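You operate a simulated robot arm through the tools that you are given. There is no shell and no other tool.

You are at the controls of a simulated robot arm. One attempt, no reset.

JOB
Seal the bag in the vacuum sealer at 80 percent.
Fine: Switch on and set the dial, shut the lid and run one cycle; then open the lid and switch off again. The bag stays in the sealer; the other bags stay as they are.
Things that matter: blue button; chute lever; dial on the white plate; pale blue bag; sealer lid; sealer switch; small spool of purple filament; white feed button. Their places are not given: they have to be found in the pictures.

The check looks at the end state, three seconds after you hand in, the way a careful person would. Anything else that was tipped, shoved, dropped, spilled or broken makes it a failure. Lids that push on must go on centred and level and be pressed home; caps that screw on are set level and turned clockwise until they are tight.

ROBOT AND FRAMES
A 7-joint arm with a two-finger parallel gripper, fixed in place. Base frame: the origin is at the foot of the arm, x ahead of it, y to its left, z up; the work surface is at about z = 812. Readings come in mm, degrees, newtons and seconds.
With the tool pointing down near the work surface it reaches from about 300 to 700 mm from the base axis. Its first joint turns from -66.0 to 66.0 degrees. Payload 1.57 kg.
The TCP is the grasp point between the finger pads, 30 mm short of the fingertips. In the tool frame z runs along the fingers and y along their closing line. Largest opening 110 mm; finger width 24, thickness 12; the body of the gripper, 48 by 112 mm, starts 78 mm behind the TCP.
Orientation is that of the tool frame in the base frame, as a unit quaternion [x, y, z, w]. With the fingers straight down and closing along the base's y, the tool's x points along the base's -x, its y along +y and its z along -z.

CONTROLS
- The arm moves only by the tool apply_moves. Its argument "deltas" is a list of rows, each a list of 6 numbers: the shift along the base's x, y, z in mm, then the turn, a rotation vector about the base's x, y, z in degrees. In form: [[dx, dy, dz, ax, ay, az], ...]. A call has 1 to 20 rows; each row shifts and turns the commanded pose from where the row before left it. "claw" is the finger opening in mm, from 0 to 110, set as the call begins (left out, the last holds). Rows are played at 5 a second. More than 50 mm and 8.6 degrees between two rows, or a gripper value outside its range, and nothing of the call is played. Where a pose cannot be reached the arm comes as near as it can. A force on the tool above 90 N (or 10 N above the force at the start of the call, whichever is more), or a blocked arm, ends the call early, and 0.2 s more pass. Each finger travels about 108 mm/s and halts on what it meets, pressing with about 39 N; the grip force reading is that of the motor and also rises with nothing between the fingers. The clock runs only during rows and for 0.2 s after the last one: add rows that do not move to give the fingers time. The reply holds the time, the measured pose of the TCP, the force on the tool along the base axes, the opening and the grip force, in the units named above and with some noise, with the torque about the TCP (base axes, N m) and any sound that the robot's microphone picked up.
- Cameras (640 x 400 px; columns grow to the right, rows downward): "scene" is fixed at [147.9, -392.8, 1384.1]; the picture's right is [0.87, -0.50, 0.00], its down [-0.37, -0.65, -0.66] and it looks along [0.33, 0.57, -0.75] (base axes); focal length 214 px, centre (320, 200). "wrist" rides on the gripper at [70, 16, -141] in the tool frame; the picture's right is [-0.23, 0.97, 0.00], its down [-0.86, -0.20, -0.48] and it looks along [-0.47, -0.11, 0.88] (tool axes); focal length 222 px, centre (320, 200).
- camera(camera): a new picture of that camera. The clock stands still meanwhile.
- measure_at(camera, pixels): for up to 12 pixels [column, row] of the newest picture of that camera ("zoom" is the newest enlarged one), the place [x, y, z] in the base frame of the surface seen there, good to about 2 mm. The clock stands still meanwhile.
- enlarge(camera, box): a new picture of the part [left, top, right, bottom] of that camera's present view, enlarged. The clock stands still meanwhile.
- hand_in(): hands the job in; it is judged then, once.

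Leave the gripper open and the arm clear of the work at the hand-in unless told otherwise.

The tools are called after ">>>" as a command line: name --pt "numbers of a row" for each row, then --argument value for the rest, lists and objects as JSON in quotes. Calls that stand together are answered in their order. apply_moves: Moves the arm, as the interface text tells. Its arguments: {"type":"object","properties":{"deltas":{"type":"array"},"claw":{"type":"number"}},"required":["deltas"]} The other tools are called the same way: camera (camera) takes a picture; measure_at (camera, pixels) gives the place of the surface under pixels of a picture; enlarge (camera, box) takes an enlarged picture of a part of a camera's view; hand_in () hands the job in.

At the start:

```text
clock: 0.0
tcp_pos: [479.1, -45.0, 1187.3]
tcp_rot: [0.0, 1.0, 0.0, 0.0]
contact_force: [-0.8, -0.3, 0.3]
wrist_torque: [0.04, -0.01, -0.02]
gripper_width: 110.0
finger_force: 0.1
```

scene: 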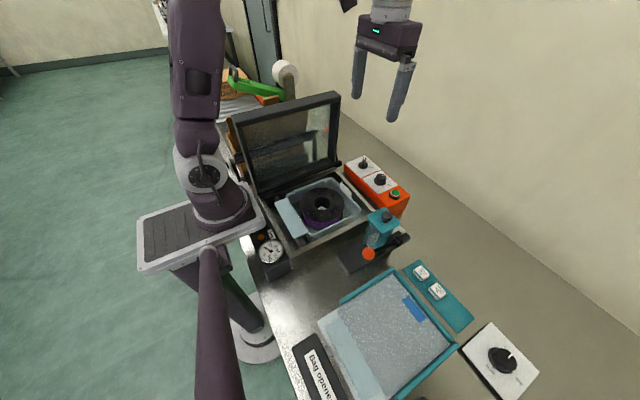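
wrist: 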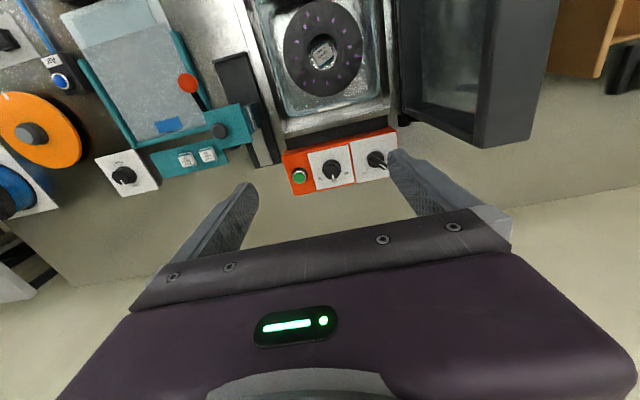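

I see a sealer with its lid open near (300,180). Beside it is a red control box with two knobs and a green button near (378,185). A separate dial on a white plate is near (500,360). I'll enlarge these to read the labels.

>>> enlarge --camera "scene" --box '[330, 140, 430, 220]'

>>> enlarge --camera "wrist" --box '[260, 110, 420, 210]'

>>> enlarge --camera "scene" --box '[400, 250, 560, 400]'

>>> enlarge --camera "scene" --box '[220, 80, 420, 280]'

>>> enlarge --camera "wrist" --box '[0, 0, 280, 220]'

```text
5.00 times, centred on (380, 180) of scene
```

zoom: 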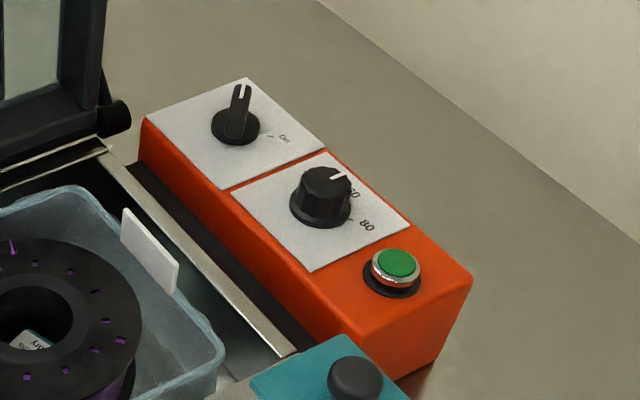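

```text
4.00 times, centred on (340, 160) of wrist
```

zoom: 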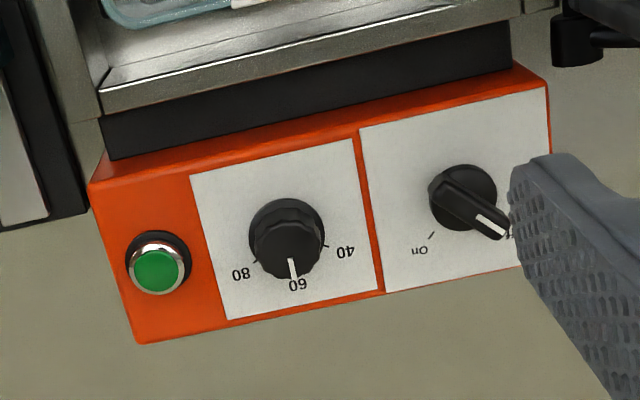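

```text
2.67 times, centred on (480, 325) of scene
```

zoom: 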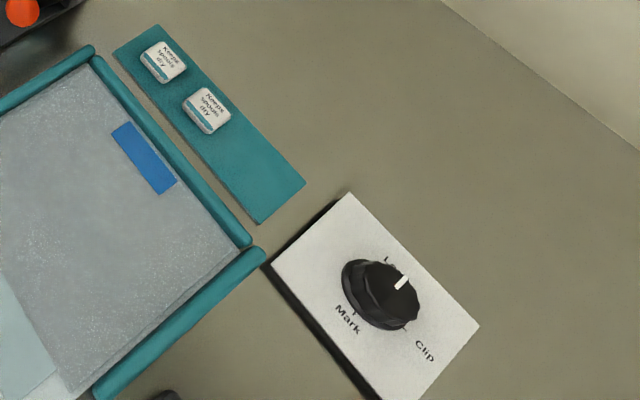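

```text
2.00 times, centred on (320, 180) of scene
```

zoom: 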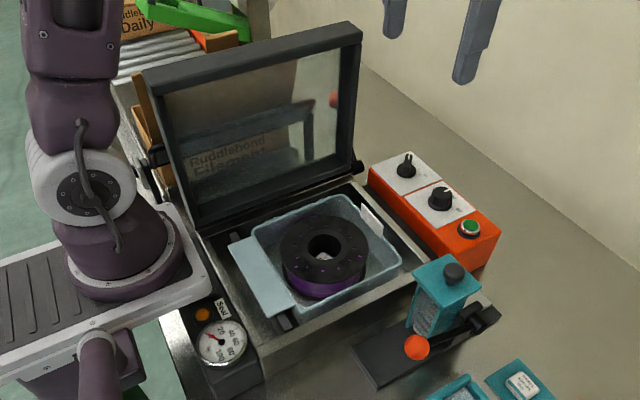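

```text
1.82 times, centred on (140, 110) of wrist
```

zoom: 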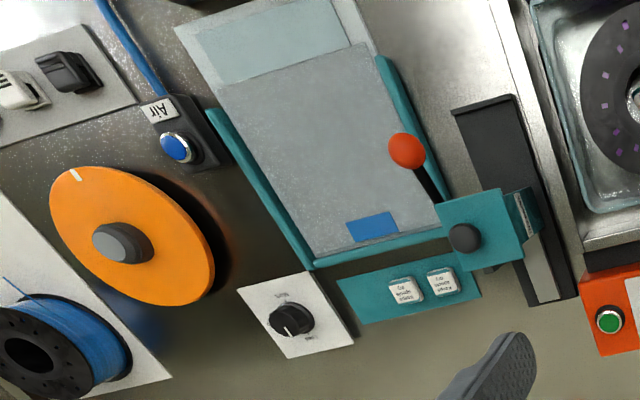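

The sealer's control box carries an On/Off switch, a dial now at 60, and a green button. A "Mark/Clip" knob sits apart on a different plate. Next I'll measure the control positions from the scene and wrist pictures.

>>> enlarge --camera "scene" --box '[340, 145, 420, 215]'

>>> enlarge --camera "wrist" --box '[260, 110, 420, 210]'

>>> measure_at --camera "scene" --pixels '[[229, 117], [336, 95], [340, 163], [258, 195], [282, 107], [322, 205], [239, 140], [358, 180], [300, 245], [270, 250], [380, 217], [270, 165]]'

>>> measure_at --camera "wrist" --pixels '[[299, 177], [332, 172], [332, 178], [376, 160], [384, 166], [310, 170], [345, 152], [286, 165], [393, 135], [396, 150], [295, 193], [360, 182]]'

```text
5.71 times, centred on (380, 180) of scene
```

zoom: 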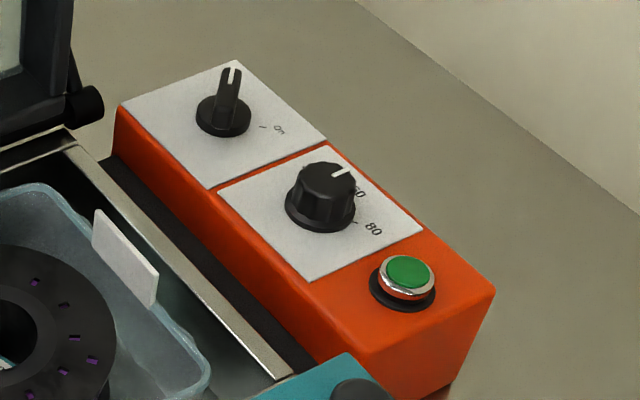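

```text
4.00 times, centred on (340, 160) of wrist
```

zoom: 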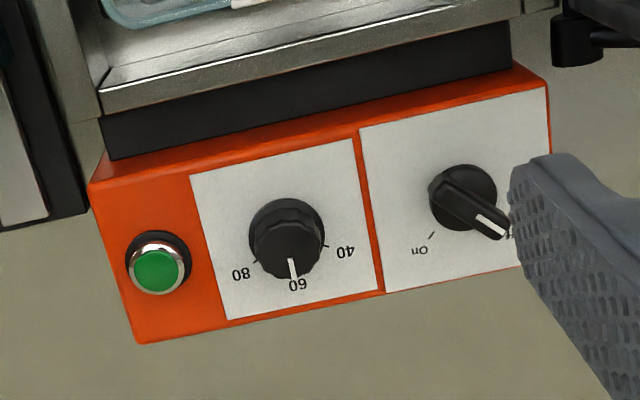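

```text
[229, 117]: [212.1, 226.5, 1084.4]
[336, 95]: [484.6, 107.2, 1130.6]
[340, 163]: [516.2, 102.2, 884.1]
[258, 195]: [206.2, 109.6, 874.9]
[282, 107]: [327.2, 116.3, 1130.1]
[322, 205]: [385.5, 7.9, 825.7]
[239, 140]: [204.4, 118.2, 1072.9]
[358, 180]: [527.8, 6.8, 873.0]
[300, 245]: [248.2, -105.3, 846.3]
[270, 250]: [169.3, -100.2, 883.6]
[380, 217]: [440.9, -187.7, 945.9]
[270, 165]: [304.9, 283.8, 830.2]
```

```text
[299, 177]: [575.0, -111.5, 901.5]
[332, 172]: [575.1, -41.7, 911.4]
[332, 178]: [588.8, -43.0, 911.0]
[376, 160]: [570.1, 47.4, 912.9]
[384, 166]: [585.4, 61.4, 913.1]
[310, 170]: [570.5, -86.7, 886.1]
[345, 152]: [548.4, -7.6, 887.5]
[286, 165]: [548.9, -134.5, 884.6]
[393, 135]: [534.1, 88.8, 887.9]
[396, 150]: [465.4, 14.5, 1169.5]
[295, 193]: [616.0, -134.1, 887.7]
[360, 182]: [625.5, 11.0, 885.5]
```

I'll read tick and centre positions from the enlarged wrist picture. The dial's "80" tick is near (256,262), "60" is under the pointer, and "40" is near (325,246). For the switch, "On" is near (431,235).

>>> measure_at --camera "zoom" --pixels '[[256, 262], [325, 246], [291, 258], [292, 275], [270, 240], [286, 228], [431, 235], [420, 250], [500, 232], [480, 218], [450, 192], [436, 185]]'

>>> enlarge --camera "wrist" --box '[310, 145, 360, 195]'

>>> enlarge --camera "wrist" --box '[360, 140, 400, 180]'

```text
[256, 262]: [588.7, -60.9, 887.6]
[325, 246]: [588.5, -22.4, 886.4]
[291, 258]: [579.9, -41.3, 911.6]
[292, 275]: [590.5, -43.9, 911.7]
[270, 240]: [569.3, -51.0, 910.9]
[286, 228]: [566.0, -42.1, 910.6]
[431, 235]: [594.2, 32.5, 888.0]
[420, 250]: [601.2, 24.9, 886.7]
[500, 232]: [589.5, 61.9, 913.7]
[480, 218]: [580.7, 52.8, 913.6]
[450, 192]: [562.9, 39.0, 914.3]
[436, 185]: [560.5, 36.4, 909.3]
```

```text
8.00 times, centred on (335, 170) of wrist
```

zoom: 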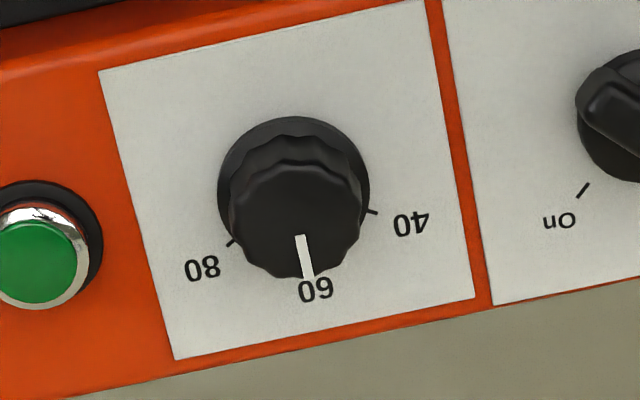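

```text
10.00 times, centred on (380, 160) of wrist
```

zoom: 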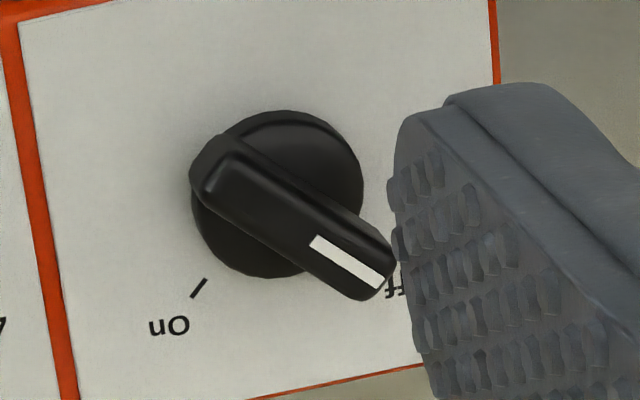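

Reading: the dial centre is about (575,-42) and its top is at z≈911. The 40 and 80 ticks lie symmetrically at y≈-22 and y≈-61. The switch centre is about (571,47). I'll move lower for a closer look, keeping clear of the open lid at y≈105.

>>> apply_moves --pt "0 10 -30 0 0 0" --pt "0 5 -30 0 0 0" --pt "0 5 -30 0 0 0" --pt "0 5 -30 0 0 0" --pt "0 0 0 0 0 0" --claw 110

>>> camera --camera "wrist"

>>> camera --camera "scene"

```text
clock: 1.2
tcp_pos: [479.3, -20.8, 1068.4]
tcp_rot: [0.0, 1.0, 0.001, 0.0]
contact_force: [0.7, -0.6, -0.3]
wrist_torque: [-0.02, 0.0, 0.02]
gripper_width: 110.1
finger_force: 0.0
```

```text
taken
```

wrist: 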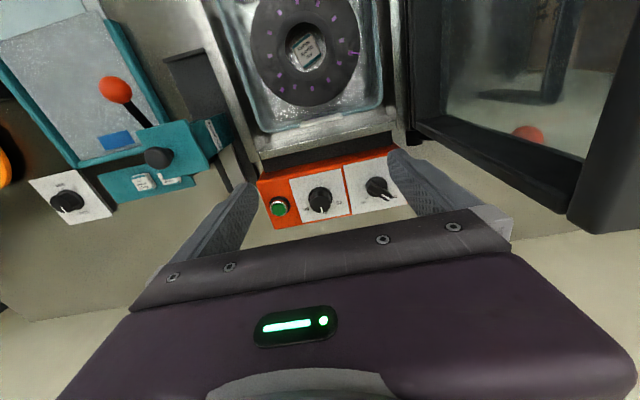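

```text
taken
```

scene: 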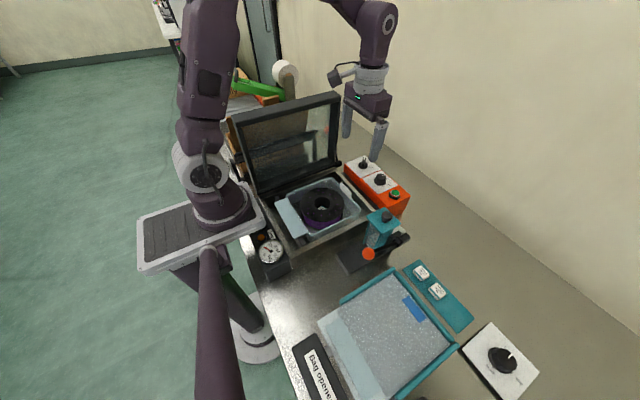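

Now a close look at the dial and switch near (320,200) and (378,188), and at the lid front edge.

>>> enlarge --camera "wrist" --box '[350, 160, 420, 220]'

>>> enlarge --camera "wrist" --box '[260, 165, 400, 230]'

```text
6.67 times, centred on (385, 190) of wrist
```

zoom: 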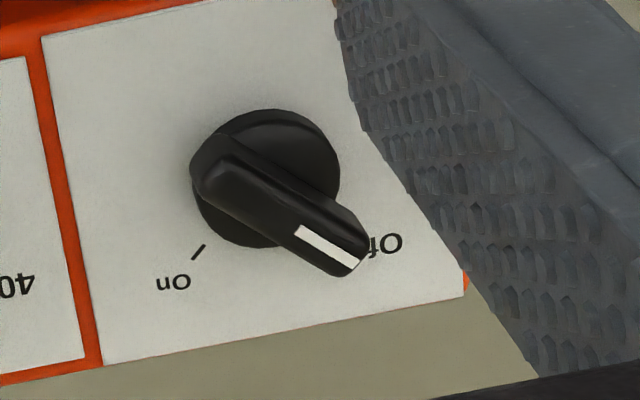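

```text
4.57 times, centred on (330, 198) of wrist
```

zoom: 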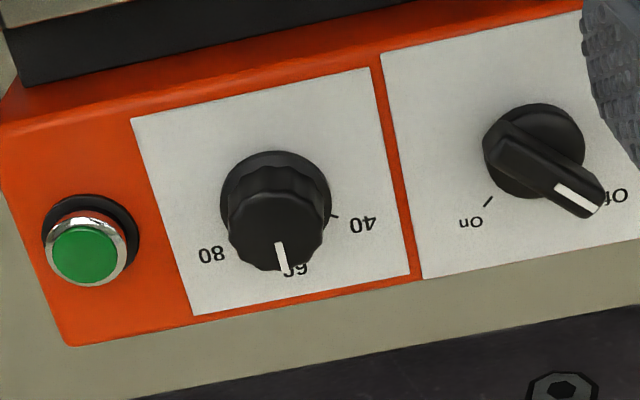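

I'll measure the button top (86,253), the dial top centre and pointer (277,228)/(282,265), the switch handle ends (500,135)/(588,205), and the On tick (488,202).

>>> measure_at --camera "zoom" --pixels '[[86, 253], [277, 225], [236, 228], [322, 215], [278, 198], [283, 268], [279, 245], [503, 133], [580, 208], [597, 200], [545, 170], [488, 202]]'

>>> enlarge --camera "scene" --box '[220, 80, 360, 280]'

```text
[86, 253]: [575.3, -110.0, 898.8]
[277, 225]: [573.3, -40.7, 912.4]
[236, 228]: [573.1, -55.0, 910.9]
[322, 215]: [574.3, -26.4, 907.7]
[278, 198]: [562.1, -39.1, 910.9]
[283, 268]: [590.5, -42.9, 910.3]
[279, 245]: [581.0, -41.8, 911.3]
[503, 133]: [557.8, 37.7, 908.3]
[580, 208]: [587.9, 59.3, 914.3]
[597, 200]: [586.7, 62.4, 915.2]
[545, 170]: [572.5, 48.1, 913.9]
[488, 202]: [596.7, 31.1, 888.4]
```

```text
2.00 times, centred on (290, 180) of scene
```

zoom: 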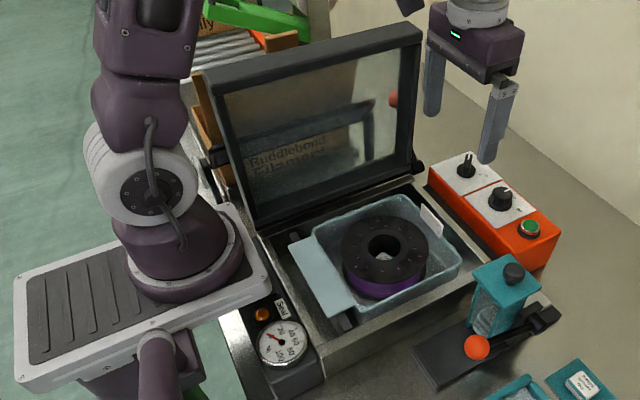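

Dial centre is about (576,-41) with a diameter of about 29. The switch handle points about +38° from +x, and On is about -36°. I need the lid's extents to know the clearance, so I'll measure its corners at zoom (420,30), (415,165), (205,78), (255,225) and its hinge.

>>> measure_at --camera "zoom" --pixels '[[419, 40], [411, 28], [412, 160], [417, 100], [208, 80], [255, 222], [416, 168], [215, 155], [300, 70], [390, 195], [345, 372], [480, 275]]'

>>> measure_at --camera "wrist" --pixels '[[575, 215], [565, 160], [590, 200], [430, 120], [418, 60], [520, 170], [605, 130], [412, 138], [320, 150], [255, 165], [230, 60], [380, 100]]'

```text
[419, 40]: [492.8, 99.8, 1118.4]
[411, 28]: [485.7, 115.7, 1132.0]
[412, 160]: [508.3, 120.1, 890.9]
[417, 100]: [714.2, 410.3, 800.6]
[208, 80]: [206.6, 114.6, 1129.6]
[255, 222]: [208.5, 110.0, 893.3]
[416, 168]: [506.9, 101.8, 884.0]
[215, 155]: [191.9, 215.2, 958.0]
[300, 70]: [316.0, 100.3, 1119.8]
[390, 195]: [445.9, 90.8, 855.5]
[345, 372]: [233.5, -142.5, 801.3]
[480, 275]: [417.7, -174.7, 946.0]
```

```text
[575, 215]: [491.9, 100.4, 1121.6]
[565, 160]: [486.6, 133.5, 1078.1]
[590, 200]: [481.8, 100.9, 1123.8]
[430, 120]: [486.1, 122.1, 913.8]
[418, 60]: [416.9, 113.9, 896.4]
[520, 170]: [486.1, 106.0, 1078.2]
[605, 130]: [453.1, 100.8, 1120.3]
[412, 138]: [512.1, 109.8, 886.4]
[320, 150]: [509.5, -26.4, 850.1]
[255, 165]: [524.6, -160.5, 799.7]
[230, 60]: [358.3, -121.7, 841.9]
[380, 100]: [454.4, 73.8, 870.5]
```

The lid spans x≈206–493, with its face at y≈100, from z≈890 to 1132. I'll check the gripper's camera bracket in the scene near (345,75) to judge clearance next to the lid.

>>> enlarge --camera "scene" --box '[310, 40, 420, 170]'

```text
3.08 times, centred on (365, 105) of scene
```

zoom: 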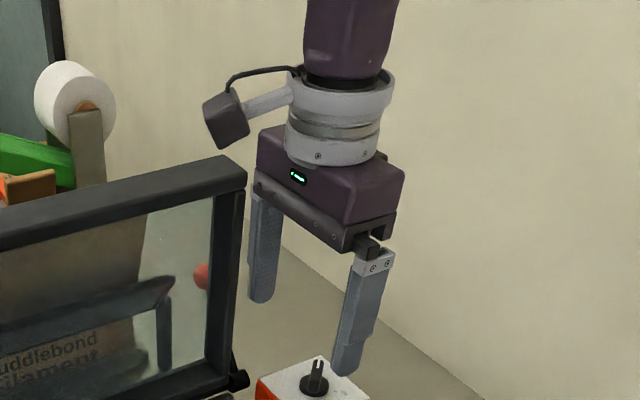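

The camera box would pass close to the lid if I twisted the switch by gripping it, so I'll push the switch with closed fingertips instead. First the dial: I'll turn the tool +30°, go above (576,-41), and descend with the fingers open 60.

>>> apply_moves --pt "24 -5 0 0 0 7.5" --pt "24 -5 0 0 0 7.5" --pt "24 -5 -10 0 0 7.5" --pt "25 -5 -20 0 0 7.5" --pt "0 0 -30 0 0 0" --pt "0 0 -30 0 0 0" --pt "0 0 0 0 0 0" --claw 60

>>> camera --camera "wrist"

>>> camera --camera "scene"

```text
clock: 2.8
tcp_pos: [576.0, -41.2, 977.7]
tcp_rot: [-0.259, 0.966, 0.0, 0.0]
contact_force: [0.0, -0.2, 0.9]
wrist_torque: [-0.01, -0.01, -0.01]
gripper_width: 60.0
finger_force: 0.0
```

```text
taken
```

wrist: 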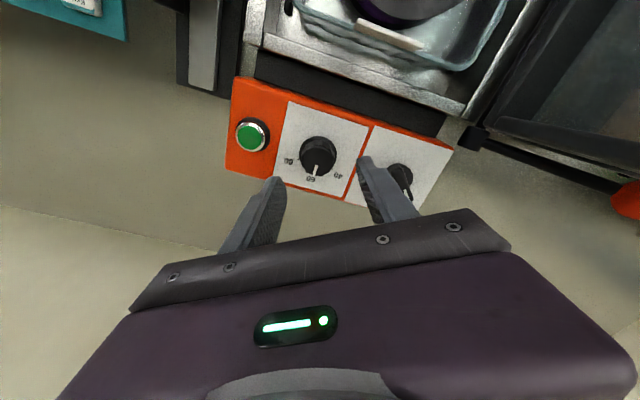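

```text
taken
```

scene: 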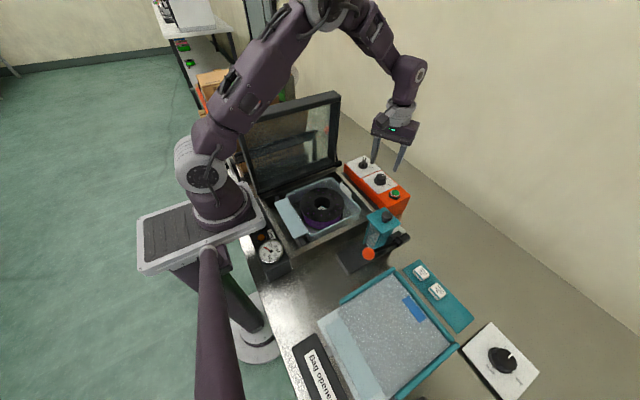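

The dial is at (318,155) in the wrist view. I'll enlarge it and measure the ticks again before gripping.

>>> enlarge --camera "wrist" --box '[278, 125, 358, 185]'

```text
6.67 times, centred on (318, 155) of wrist
```

zoom: 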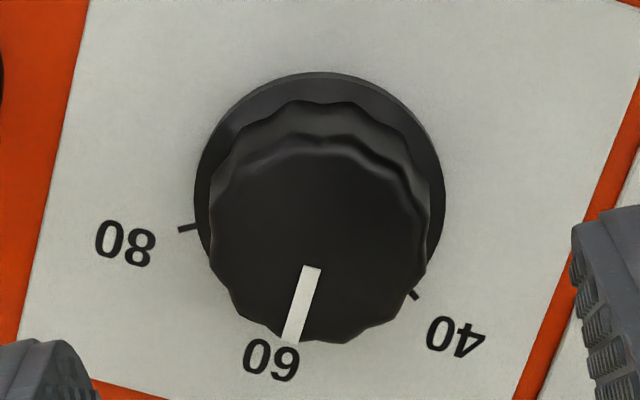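

>>> measure_at --camera "zoom" --pixels '[[180, 230], [196, 226], [417, 298], [411, 291], [312, 268], [290, 340], [320, 140], [214, 240], [425, 235], [196, 190], [443, 190], [325, 75]]'

```text
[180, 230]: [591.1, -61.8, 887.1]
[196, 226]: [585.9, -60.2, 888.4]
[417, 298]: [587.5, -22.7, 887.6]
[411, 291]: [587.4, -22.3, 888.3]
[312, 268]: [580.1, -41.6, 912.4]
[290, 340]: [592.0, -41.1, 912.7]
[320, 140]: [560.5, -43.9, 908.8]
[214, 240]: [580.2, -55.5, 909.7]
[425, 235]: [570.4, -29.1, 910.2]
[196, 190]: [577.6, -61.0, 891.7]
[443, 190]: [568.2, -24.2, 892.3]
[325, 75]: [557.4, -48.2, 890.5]
```

Dial centre is (575.5,-41.8) and the flange top is at z≈891. I'll descend to TCP z≈925, so the tips are at about 895, then close on the knob.

>>> apply_moves --pt "-0.5 -0.6 -20 0 0 0" --pt "0 0 -20 0 0 0" --pt "0 0 -12 0 0 0" --pt "0 0 0 0 0 0" --claw 60

>>> apply_moves --pt "0 0 0 0 0 0" --pt "0 0 0 0 0 0" --pt "0 0 0 0 0 0" --claw 20

```text
clock: 3.8
tcp_pos: [575.6, -40.6, 925.3]
tcp_rot: [-0.259, 0.966, -0.001, 0.0]
contact_force: [0.2, 0.0, -0.4]
wrist_torque: [-0.02, 0.0, -0.01]
gripper_width: 59.9
finger_force: 0.1
```

```text
clock: 4.6
tcp_pos: [576.7, -43.2, 925.9]
tcp_rot: [-0.26, 0.966, 0.0, 0.0]
contact_force: [8.2, -13.3, -6.1]
wrist_torque: [-0.32, -0.44, 0.02]
gripper_width: 32.5
finger_force: 41.0
```

The grip holds at width 32.5, with a sideways force that shows I was about 2 mm off along the closing line. I'll shift (1,-1.6) to relieve it, then turn clockwise in steps towards 80, first by 28°.

>>> apply_moves --pt "1.0 -1.6 0 0 0 0" --pt "0 0 0 0 0 -7" --pt "0 0 0 0 0 -7" --pt "0 0 0 0 0 -7" --pt "0 0 0 0 0 -7" --pt "0 0 0 0 0 0"

>>> camera --camera "wrist"

```text
clock: 6.0
tcp_pos: [576.8, -42.7, 926.5]
tcp_rot: [-0.017, 1.0, -0.001, 0.0]
contact_force: [2.6, -9.1, -1.2]
wrist_torque: [-0.32, -0.05, -0.03]
gripper_width: 32.7
finger_force: 40.3
```

```text
taken
```

wrist: 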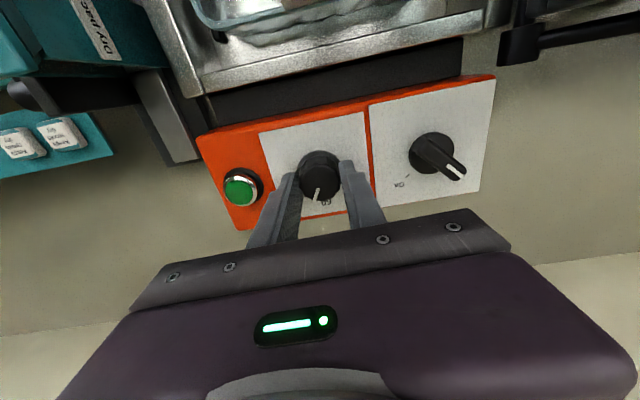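

The pointer has moved with the grip. I'll enlarge to compare it with the 60 mark.

>>> enlarge --camera "wrist" --box '[280, 140, 360, 220]'

```text
5.00 times, centred on (320, 180) of wrist
```

zoom: 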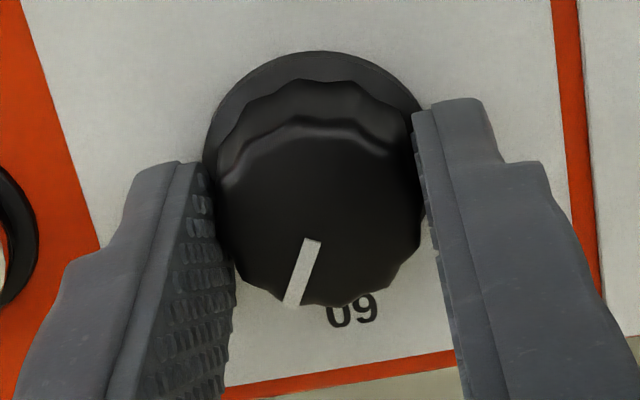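

There is no slip: the pointer turned along with the tool. I'll turn another 29°, for 57° in total, and check again.

>>> apply_moves --pt "0 -0.7 0 0 0 -7.25" --pt "0 0 0 0 0 -7.25" --pt "0 0 0 0 0 -7.25" --pt "0 0 0 0 0 -7.25" --pt "0 0 0 0 0 0"

>>> enlarge --camera "wrist" --box '[280, 140, 360, 220]'

```text
clock: 7.2
tcp_pos: [576.2, -43.1, 924.9]
tcp_rot: [0.234, 0.972, 0.0, 0.0]
contact_force: [-4.6, -2.6, 12.5]
wrist_torque: [0.06, 0.53, -0.03]
gripper_width: 32.3
finger_force: 40.9
```

```text
5.00 times, centred on (320, 180) of wrist
```

zoom: 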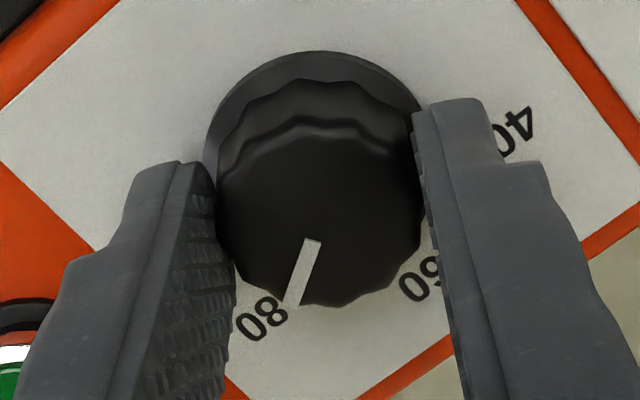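

The pointer is at or near 80. I'll release, rise, and look from higher up to judge the angle properly.

>>> apply_moves --pt "0 0 0 0 0 0" --pt "0 0 0 0 0 0" --pt "0 0 20 0 0 0" --pt "0 0 33 0 0 0" --pt "0 0 0 0 0 0" --claw 60

>>> enlarge --camera "wrist" --box '[278, 125, 358, 185]'

>>> enlarge --camera "scene" --box '[340, 145, 420, 215]'

```text
clock: 8.4
tcp_pos: [577.0, -44.0, 978.3]
tcp_rot: [0.234, 0.972, 0.001, 0.0]
contact_force: [0.5, -0.2, 0.1]
wrist_torque: [0.01, -0.01, 0.01]
gripper_width: 59.7
finger_force: 0.1
```

```text
6.67 times, centred on (318, 155) of wrist
```

zoom: 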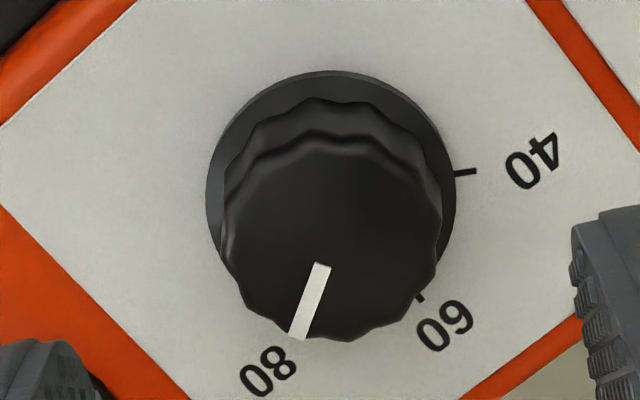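

```text
5.71 times, centred on (380, 180) of scene
```

zoom: 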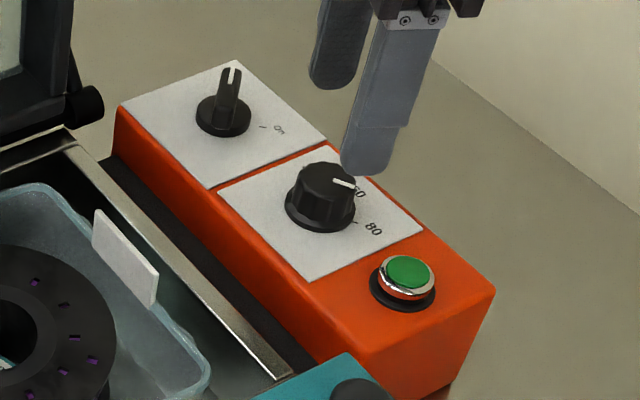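

Comparing views, the tick spacing looks close to 60° and the pointer stands near 58°. I'll measure the pointer ends and ticks to refine this.

>>> enlarge --camera "wrist" --box '[290, 135, 350, 180]'

```text
8.89 times, centred on (320, 158) of wrist
```

zoom: 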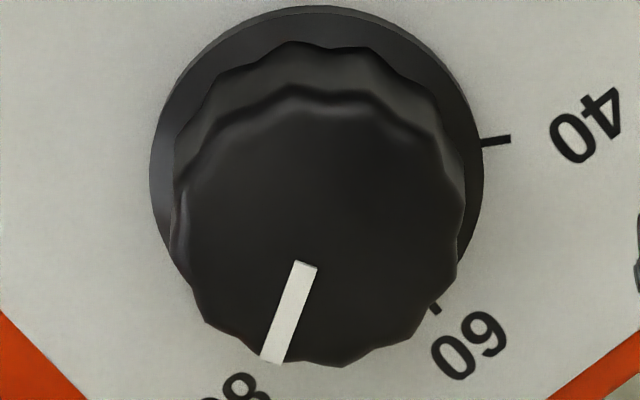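

>>> measure_at --camera "zoom" --pixels '[[305, 267], [300, 280], [294, 295], [287, 312], [280, 330], [273, 352], [485, 141], [508, 138], [433, 305], [437, 312], [320, 115], [410, 330]]'

```text
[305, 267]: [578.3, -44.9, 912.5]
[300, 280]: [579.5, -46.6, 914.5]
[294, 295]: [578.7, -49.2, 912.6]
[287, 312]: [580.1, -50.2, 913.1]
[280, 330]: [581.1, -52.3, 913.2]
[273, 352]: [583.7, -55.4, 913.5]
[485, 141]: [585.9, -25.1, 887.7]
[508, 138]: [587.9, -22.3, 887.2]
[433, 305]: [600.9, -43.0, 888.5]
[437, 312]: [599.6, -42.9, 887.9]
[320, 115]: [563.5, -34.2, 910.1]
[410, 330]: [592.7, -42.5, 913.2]
```

From my calculation the tick spacing is about 60° and the pointer is at about 58.5–60°, so the dial reads about 80. Now the switch: I'll turn the tool to +45° with closed fingers, then move beyond the handle on its +y side, staying high.

>>> apply_moves --pt "0 0 10 0 0 8" --pt "0 0 10 0 0 8" --pt "0 0 10 0 0 8" --pt "0 0 0 0 0 8" --pt "0 0 0 0 0 8" --pt "0 0 0 0 0 8" --pt "0 0 0 0 0 8" --pt "0 0 0 0 0 8" --pt "0 0 0 0 0 8" --pt "4 35 0 0 0 0" --pt "4 35 0 0 0 0" --pt "4 35 0 0 0 0" --pt "3 35 0 0 0 0" --pt "0 0 0 0 0 0" --claw 0

>>> camera --camera "wrist"

>>> camera --camera "scene"

```text
clock: 11.4
tcp_pos: [592.4, 95.9, 1008.5]
tcp_rot: [-0.382, 0.924, 0.001, 0.0]
contact_force: [0.6, -0.2, 0.3]
wrist_torque: [0.03, 0.01, -0.04]
gripper_width: 0.1
finger_force: 21.3
```

```text
taken
```

wrist: 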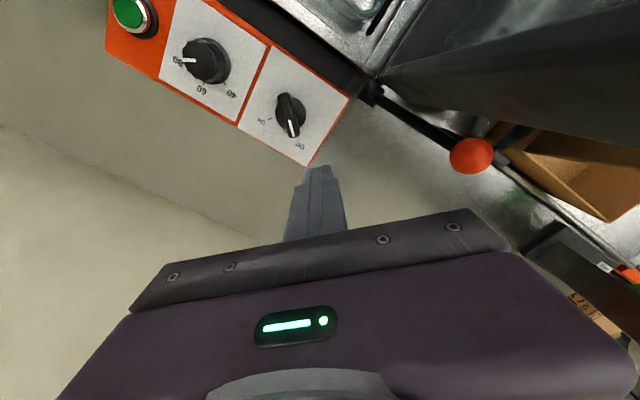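

```text
taken
```

scene: 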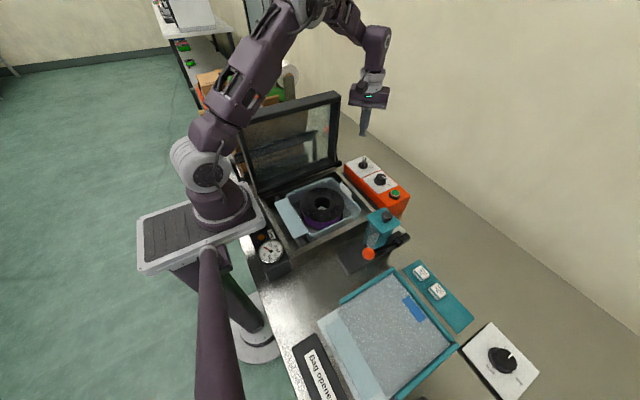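

There is an orange ball on a rod attached at the lid hinge, from (372,92) to (470,155). I'll measure it and take a closer look at the switch.

>>> measure_at --camera "wrist" --pixels '[[372, 92], [400, 115], [430, 135], [470, 155], [505, 150], [520, 130]]'

>>> enlarge --camera "wrist" --box '[340, 20, 580, 200]'

>>> enlarge --camera "wrist" --box '[250, 80, 330, 160]'

```text
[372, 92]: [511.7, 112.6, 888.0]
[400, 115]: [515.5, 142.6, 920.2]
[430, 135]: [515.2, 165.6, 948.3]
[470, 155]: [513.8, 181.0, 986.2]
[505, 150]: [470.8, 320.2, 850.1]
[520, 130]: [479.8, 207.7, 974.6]
```

```text
2.22 times, centred on (460, 110) of wrist
```

zoom: 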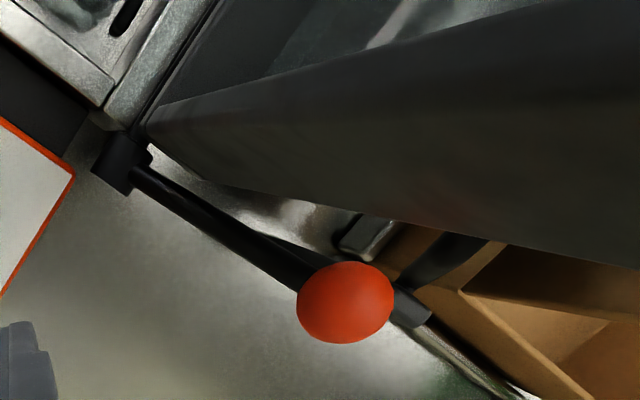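

```text
5.00 times, centred on (290, 120) of wrist
```

zoom: 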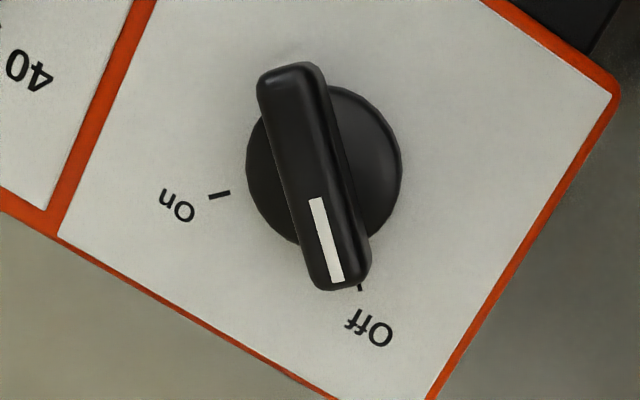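

The switch centre works out at about (576,48.5) and the Off tick at about +43°, with On at -43°. The switch goes first, and I'll examine the ball lever on the lid's right hinge arm after that. I'll descend beside the handle at (584,92) with the tips at z≈902.

>>> apply_moves --pt "-8 -3 -26 0 0 0" --pt "0 0 -25 0 0 0" --pt "0 0 -25 0 0 0" --pt "0 0 0 0 0 0"

>>> camera --camera "wrist"

>>> enlarge --camera "scene" --box '[320, 100, 420, 220]'

```text
clock: 12.4
tcp_pos: [584.1, 93.3, 933.9]
tcp_rot: [-0.382, 0.924, 0.0, -0.001]
contact_force: [0.2, -0.6, 0.0]
wrist_torque: [-0.01, 0.01, -0.01]
gripper_width: 0.0
finger_force: 21.4
```

```text
taken
```

wrist: 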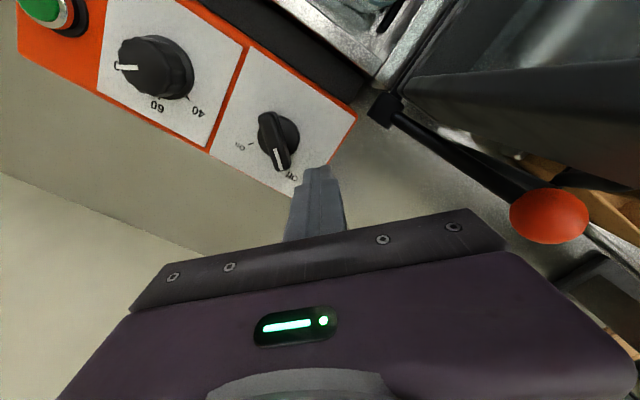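

```text
3.33 times, centred on (370, 160) of scene
```

zoom: 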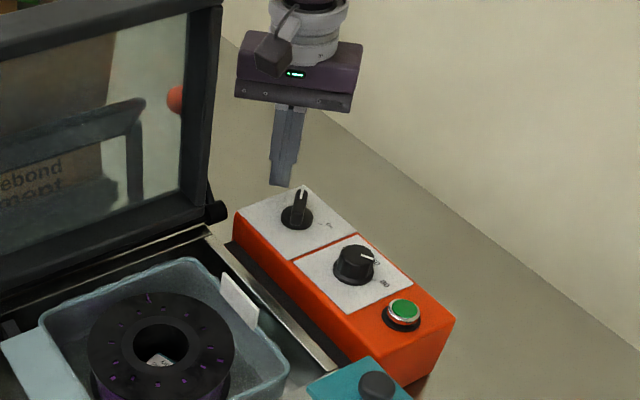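

The fingertips are beside the handle on its +y side. I'll push toward -y in small steps while drifting slightly in +x, to swing the handle from Off to On.

>>> apply_moves --pt "0 -4 0 0 0 0" --pt "0 -3 0 0 0 0" --pt "1 -3 0 0 0 0" --pt "2 -3 0 0 0 0" --pt "2 -3 0 0 0 0" --pt "1 -3 0 0 0 0" --pt "1 -3 0 0 0 0" --pt "1 -3 0 0 0 0" --pt "0 -3 0 0 0 0" --pt "0 0 0 0 0 0"

>>> camera --camera "wrist"

>>> enlarge --camera "wrist" --box '[240, 100, 360, 220]'

```text
clock: 14.6
tcp_pos: [591.6, 65.3, 931.4]
tcp_rot: [-0.383, 0.924, 0.0, 0.0]
contact_force: [0.4, 0.5, -0.1]
wrist_torque: [0.03, 0.0, -0.01]
gripper_width: 0.2
finger_force: 21.3
```

```text
taken
```

wrist: 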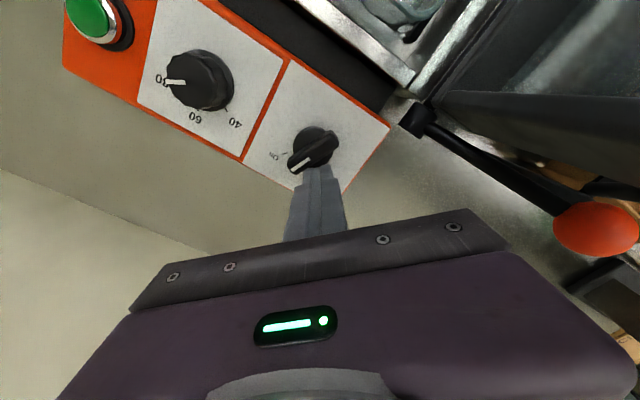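

```text
3.33 times, centred on (300, 160) of wrist
```

zoom: 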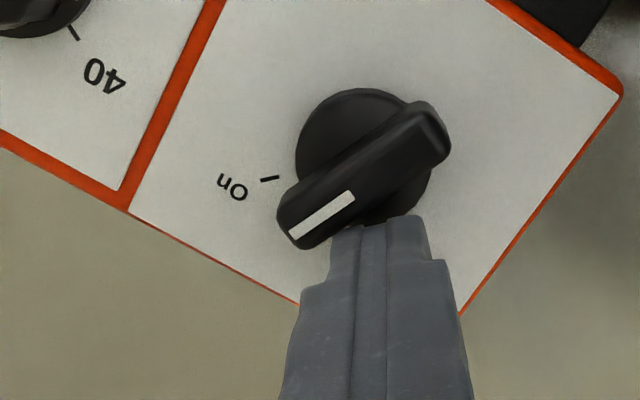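

The handle has turned most of the way and points just below the On tick. I'll continue pushing in small steps.

>>> apply_moves --pt "0 -2 0 0 0 0" --pt "0 -2 0 0 0 0" --pt "0 -2 0 0 0 0" --pt "0 -2 0 0 0 0" --pt "0 0 0 0 0 0"

>>> enlarge --camera "wrist" --box '[240, 100, 360, 220]'

```text
clock: 15.8
tcp_pos: [592.3, 59.5, 932.6]
tcp_rot: [-0.384, 0.924, 0.0, 0.002]
contact_force: [4.8, 11.7, -0.4]
wrist_torque: [0.25, -0.11, -0.06]
gripper_width: 0.0
finger_force: 21.4
```

```text
3.33 times, centred on (300, 160) of wrist
```

zoom: 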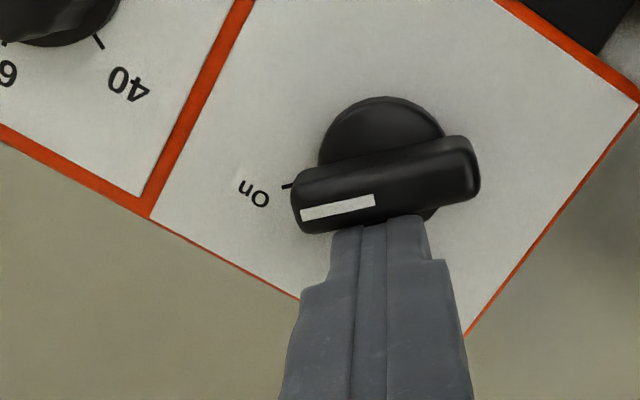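

The handle axis is now parallel to the On tick and the force rose to 12 N at the stop, so the switch is On. I'll back off, rise, and then look at the gauge and the lid lever.

>>> apply_moves --pt "0 4 0 0 0 0" --pt "0 6 0 0 0 0" --pt "0 6 10 0 0 0" --pt "0 0 40 0 0 0" --pt "0 0 40 0 0 0" --pt "0 -30 40 0 0 0" --pt "0 -30 40 0 0 0" --pt "0 0 40 0 0 0" --pt "0 0 40 0 0 0" --pt "0 0 0 0 0 0"

>>> camera --camera "wrist"

>>> camera --camera "scene"

>>> enlarge --camera "scene" --box '[220, 80, 420, 280]'

```text
clock: 18.0
tcp_pos: [592.6, 14.3, 1181.2]
tcp_rot: [-0.382, 0.924, 0.0, 0.0]
contact_force: [0.1, 0.0, 0.3]
wrist_torque: [0.03, -0.06, 0.0]
gripper_width: 0.1
finger_force: 21.7
```

```text
taken
```

wrist: 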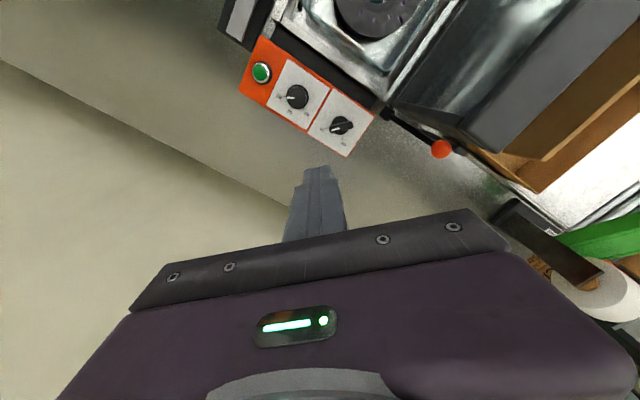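

```text
taken
```

scene: 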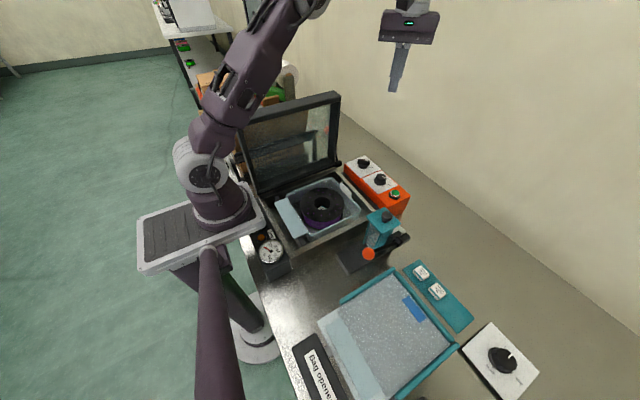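

```text
2.00 times, centred on (320, 180) of scene
```

zoom: 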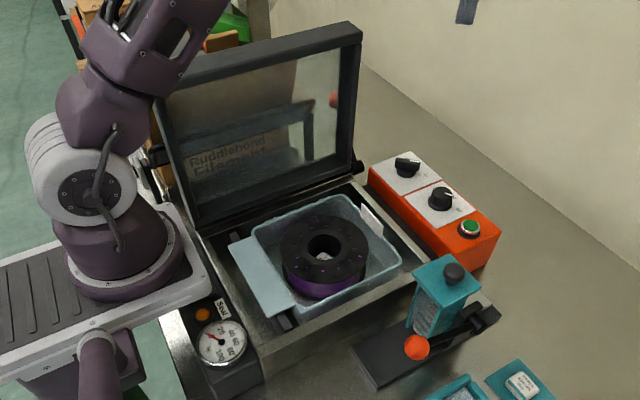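

The switch shows On and the bag lies with its mouth over the seal bar. Next I'll look closely at the lid lever with the ball near wrist (441,149).

>>> enlarge --camera "wrist" --box '[370, 70, 530, 190]'

>>> enlarge --camera "scene" --box '[220, 90, 350, 190]'

```text
3.33 times, centred on (450, 130) of wrist
```

zoom: 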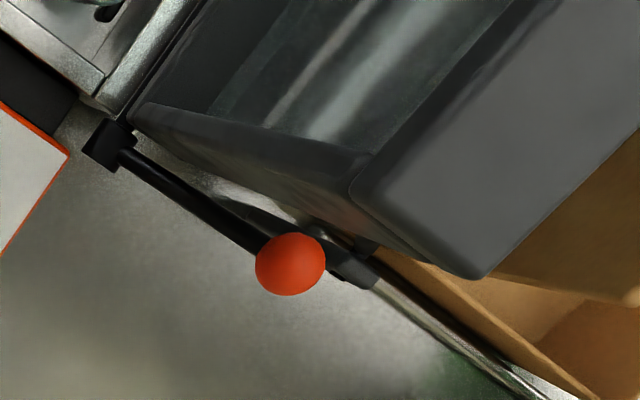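

```text
4.00 times, centred on (285, 140) of scene
```

zoom: 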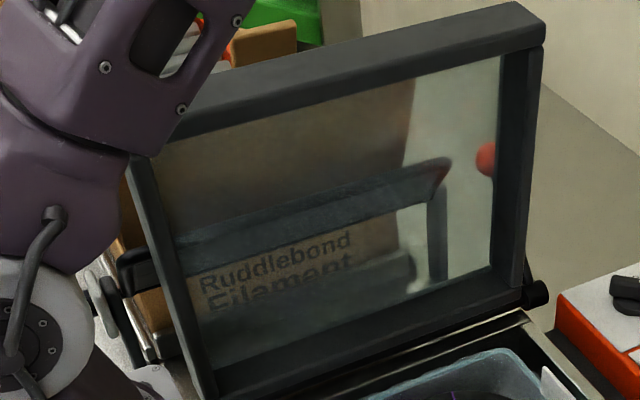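

I'll measure the ball, the rod and the frame behind the lid.

>>> measure_at --camera "zoom" --pixels '[[420, 165], [440, 230], [270, 300], [145, 280], [485, 160], [530, 295], [130, 250], [110, 290], [140, 330], [510, 20], [60, 380], [330, 195]]'

>>> enlarge --camera "wrist" --box '[380, 80, 480, 170]'

```text
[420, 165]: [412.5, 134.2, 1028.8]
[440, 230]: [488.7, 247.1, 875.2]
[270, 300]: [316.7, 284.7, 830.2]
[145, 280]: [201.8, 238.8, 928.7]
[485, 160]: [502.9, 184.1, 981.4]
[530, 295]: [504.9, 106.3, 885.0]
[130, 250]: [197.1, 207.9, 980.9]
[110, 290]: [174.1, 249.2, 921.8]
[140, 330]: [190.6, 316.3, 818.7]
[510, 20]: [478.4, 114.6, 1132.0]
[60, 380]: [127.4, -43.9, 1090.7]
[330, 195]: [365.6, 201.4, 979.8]
```

```text
4.44 times, centred on (430, 125) of wrist
```

zoom: 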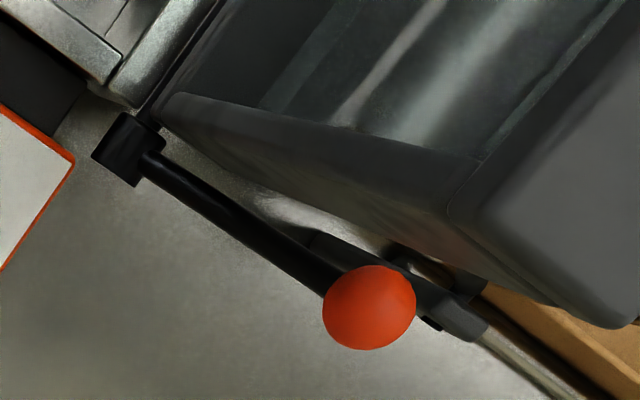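

A fixed frame stands behind the lid at about y=205, z=980, x≤489. The ball lever sits on the hinge shaft at x≈513, with the ball centre near (512,190,975). I'll move so the wrist camera looks down on the ball before choosing a grip.

>>> apply_moves --pt "0 0 0 0 0 -7.5" --pt "0 0 0 0 0 -7.5" --pt "0 0 0 0 0 -7.5" --pt "0 0 0 0 0 -7.5" --pt "0 0 0 0 0 -7.5" --pt "0 0 0 0 0 -7.5" --pt "-6 35 0 0 0 0" --pt "-6 35 0 0 0 0" --pt "-6 35 0 0 0 0" --pt "-6 35 0 0 0 0" --pt "-8 30 0 0 0 0" --pt "0 0 -10 0 0 0" --pt "0 0 0 0 0 0"

>>> camera --camera "wrist"

>>> camera --camera "scene"

```text
clock: 20.8
tcp_pos: [560.9, 183.9, 1172.8]
tcp_rot: [0.0, 1.0, 0.001, 0.0]
contact_force: [0.8, -0.4, 0.4]
wrist_torque: [0.01, -0.01, -0.01]
gripper_width: 0.0
finger_force: 21.2
```

```text
taken
```

wrist: 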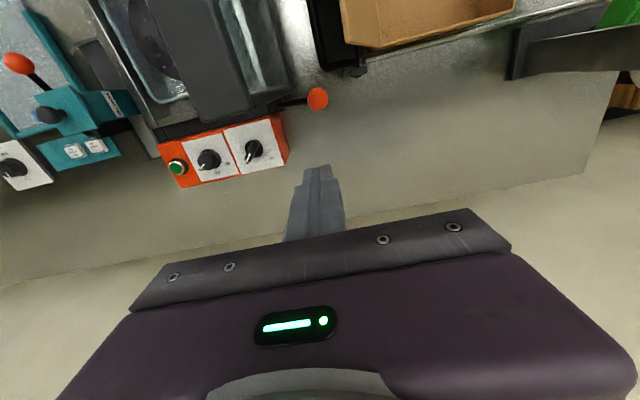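

```text
taken
```

scene: 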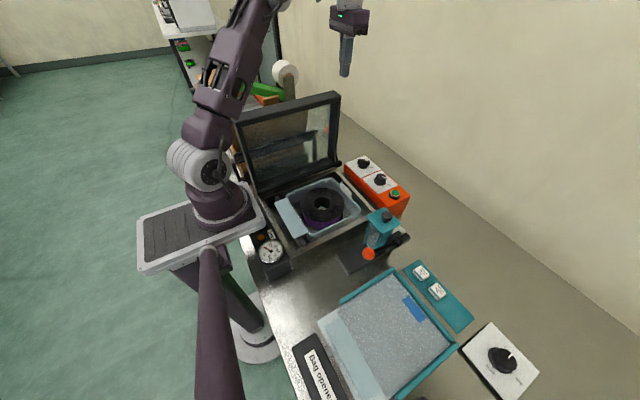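

The ball is at (317,98). I'll enlarge around it.

>>> enlarge --camera "wrist" --box '[250, 40, 390, 140]'

```text
4.00 times, centred on (320, 90) of wrist
```

zoom: 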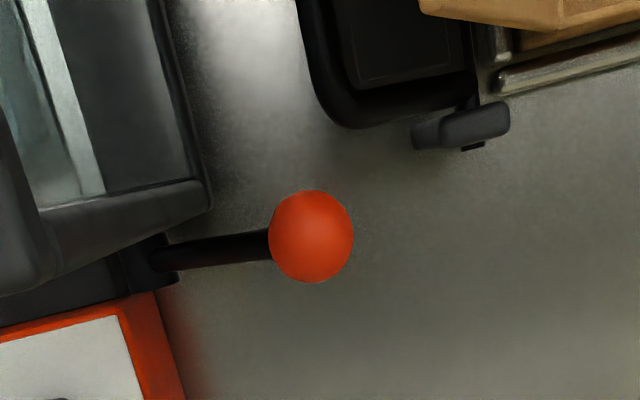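

I'll measure the ball, the bail's corner near (350,118), the lid corner, and the rod.

>>> measure_at --camera "zoom" --pixels '[[311, 236], [290, 225], [335, 250], [345, 118], [380, 110], [318, 70], [325, 105], [440, 135], [500, 120], [205, 205], [215, 248], [150, 260]]'

```text
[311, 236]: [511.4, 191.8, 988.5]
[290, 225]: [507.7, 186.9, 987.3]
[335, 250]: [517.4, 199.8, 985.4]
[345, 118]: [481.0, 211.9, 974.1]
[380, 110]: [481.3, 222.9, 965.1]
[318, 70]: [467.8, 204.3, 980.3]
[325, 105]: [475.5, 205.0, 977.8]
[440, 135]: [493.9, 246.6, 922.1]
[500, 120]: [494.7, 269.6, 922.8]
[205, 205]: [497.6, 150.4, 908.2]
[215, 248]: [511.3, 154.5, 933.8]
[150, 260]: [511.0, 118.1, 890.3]
```

Ball centre is about (511.5,191.5,974) with radius about 14.5. The frame ends at x≈484, so closing along y is clear of it. I'll turn +10° for body clearance from the lid and cage the ball between the fingers from above.

>>> apply_moves --pt "-12 2 0 0 0 5" --pt "-12 2 0 0 0 5" --pt "-12 2 -20 0 0 0" --pt "-11 2 -20 0 0 0" --pt "0 0 -30 0 0 0" --pt "0 0 -30 0 0 0" --pt "0 0 0 0 0 0" --claw 52

>>> camera --camera "wrist"

>>> camera --camera "scene"

```text
clock: 22.4
tcp_pos: [513.3, 191.8, 1072.5]
tcp_rot: [-0.087, 0.996, 0.0, -0.001]
contact_force: [-0.6, -0.7, -0.1]
wrist_torque: [0.02, -0.02, -0.02]
gripper_width: 52.1
finger_force: 0.0
```

```text
taken
```

wrist: 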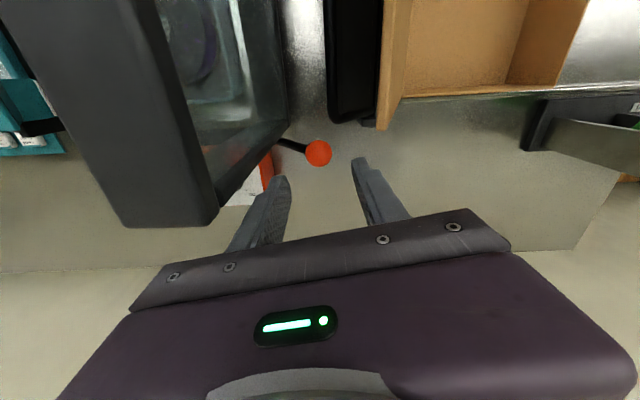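

```text
taken
```

scene: 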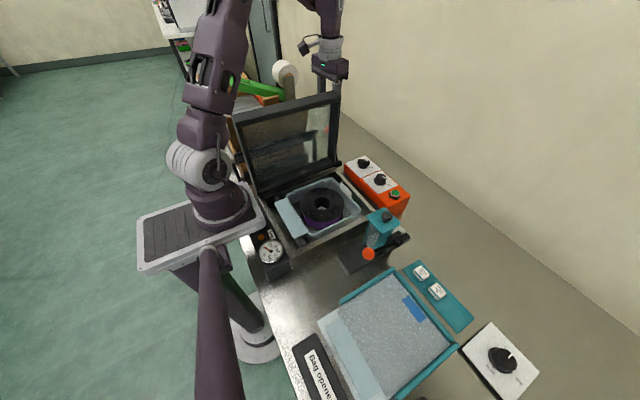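

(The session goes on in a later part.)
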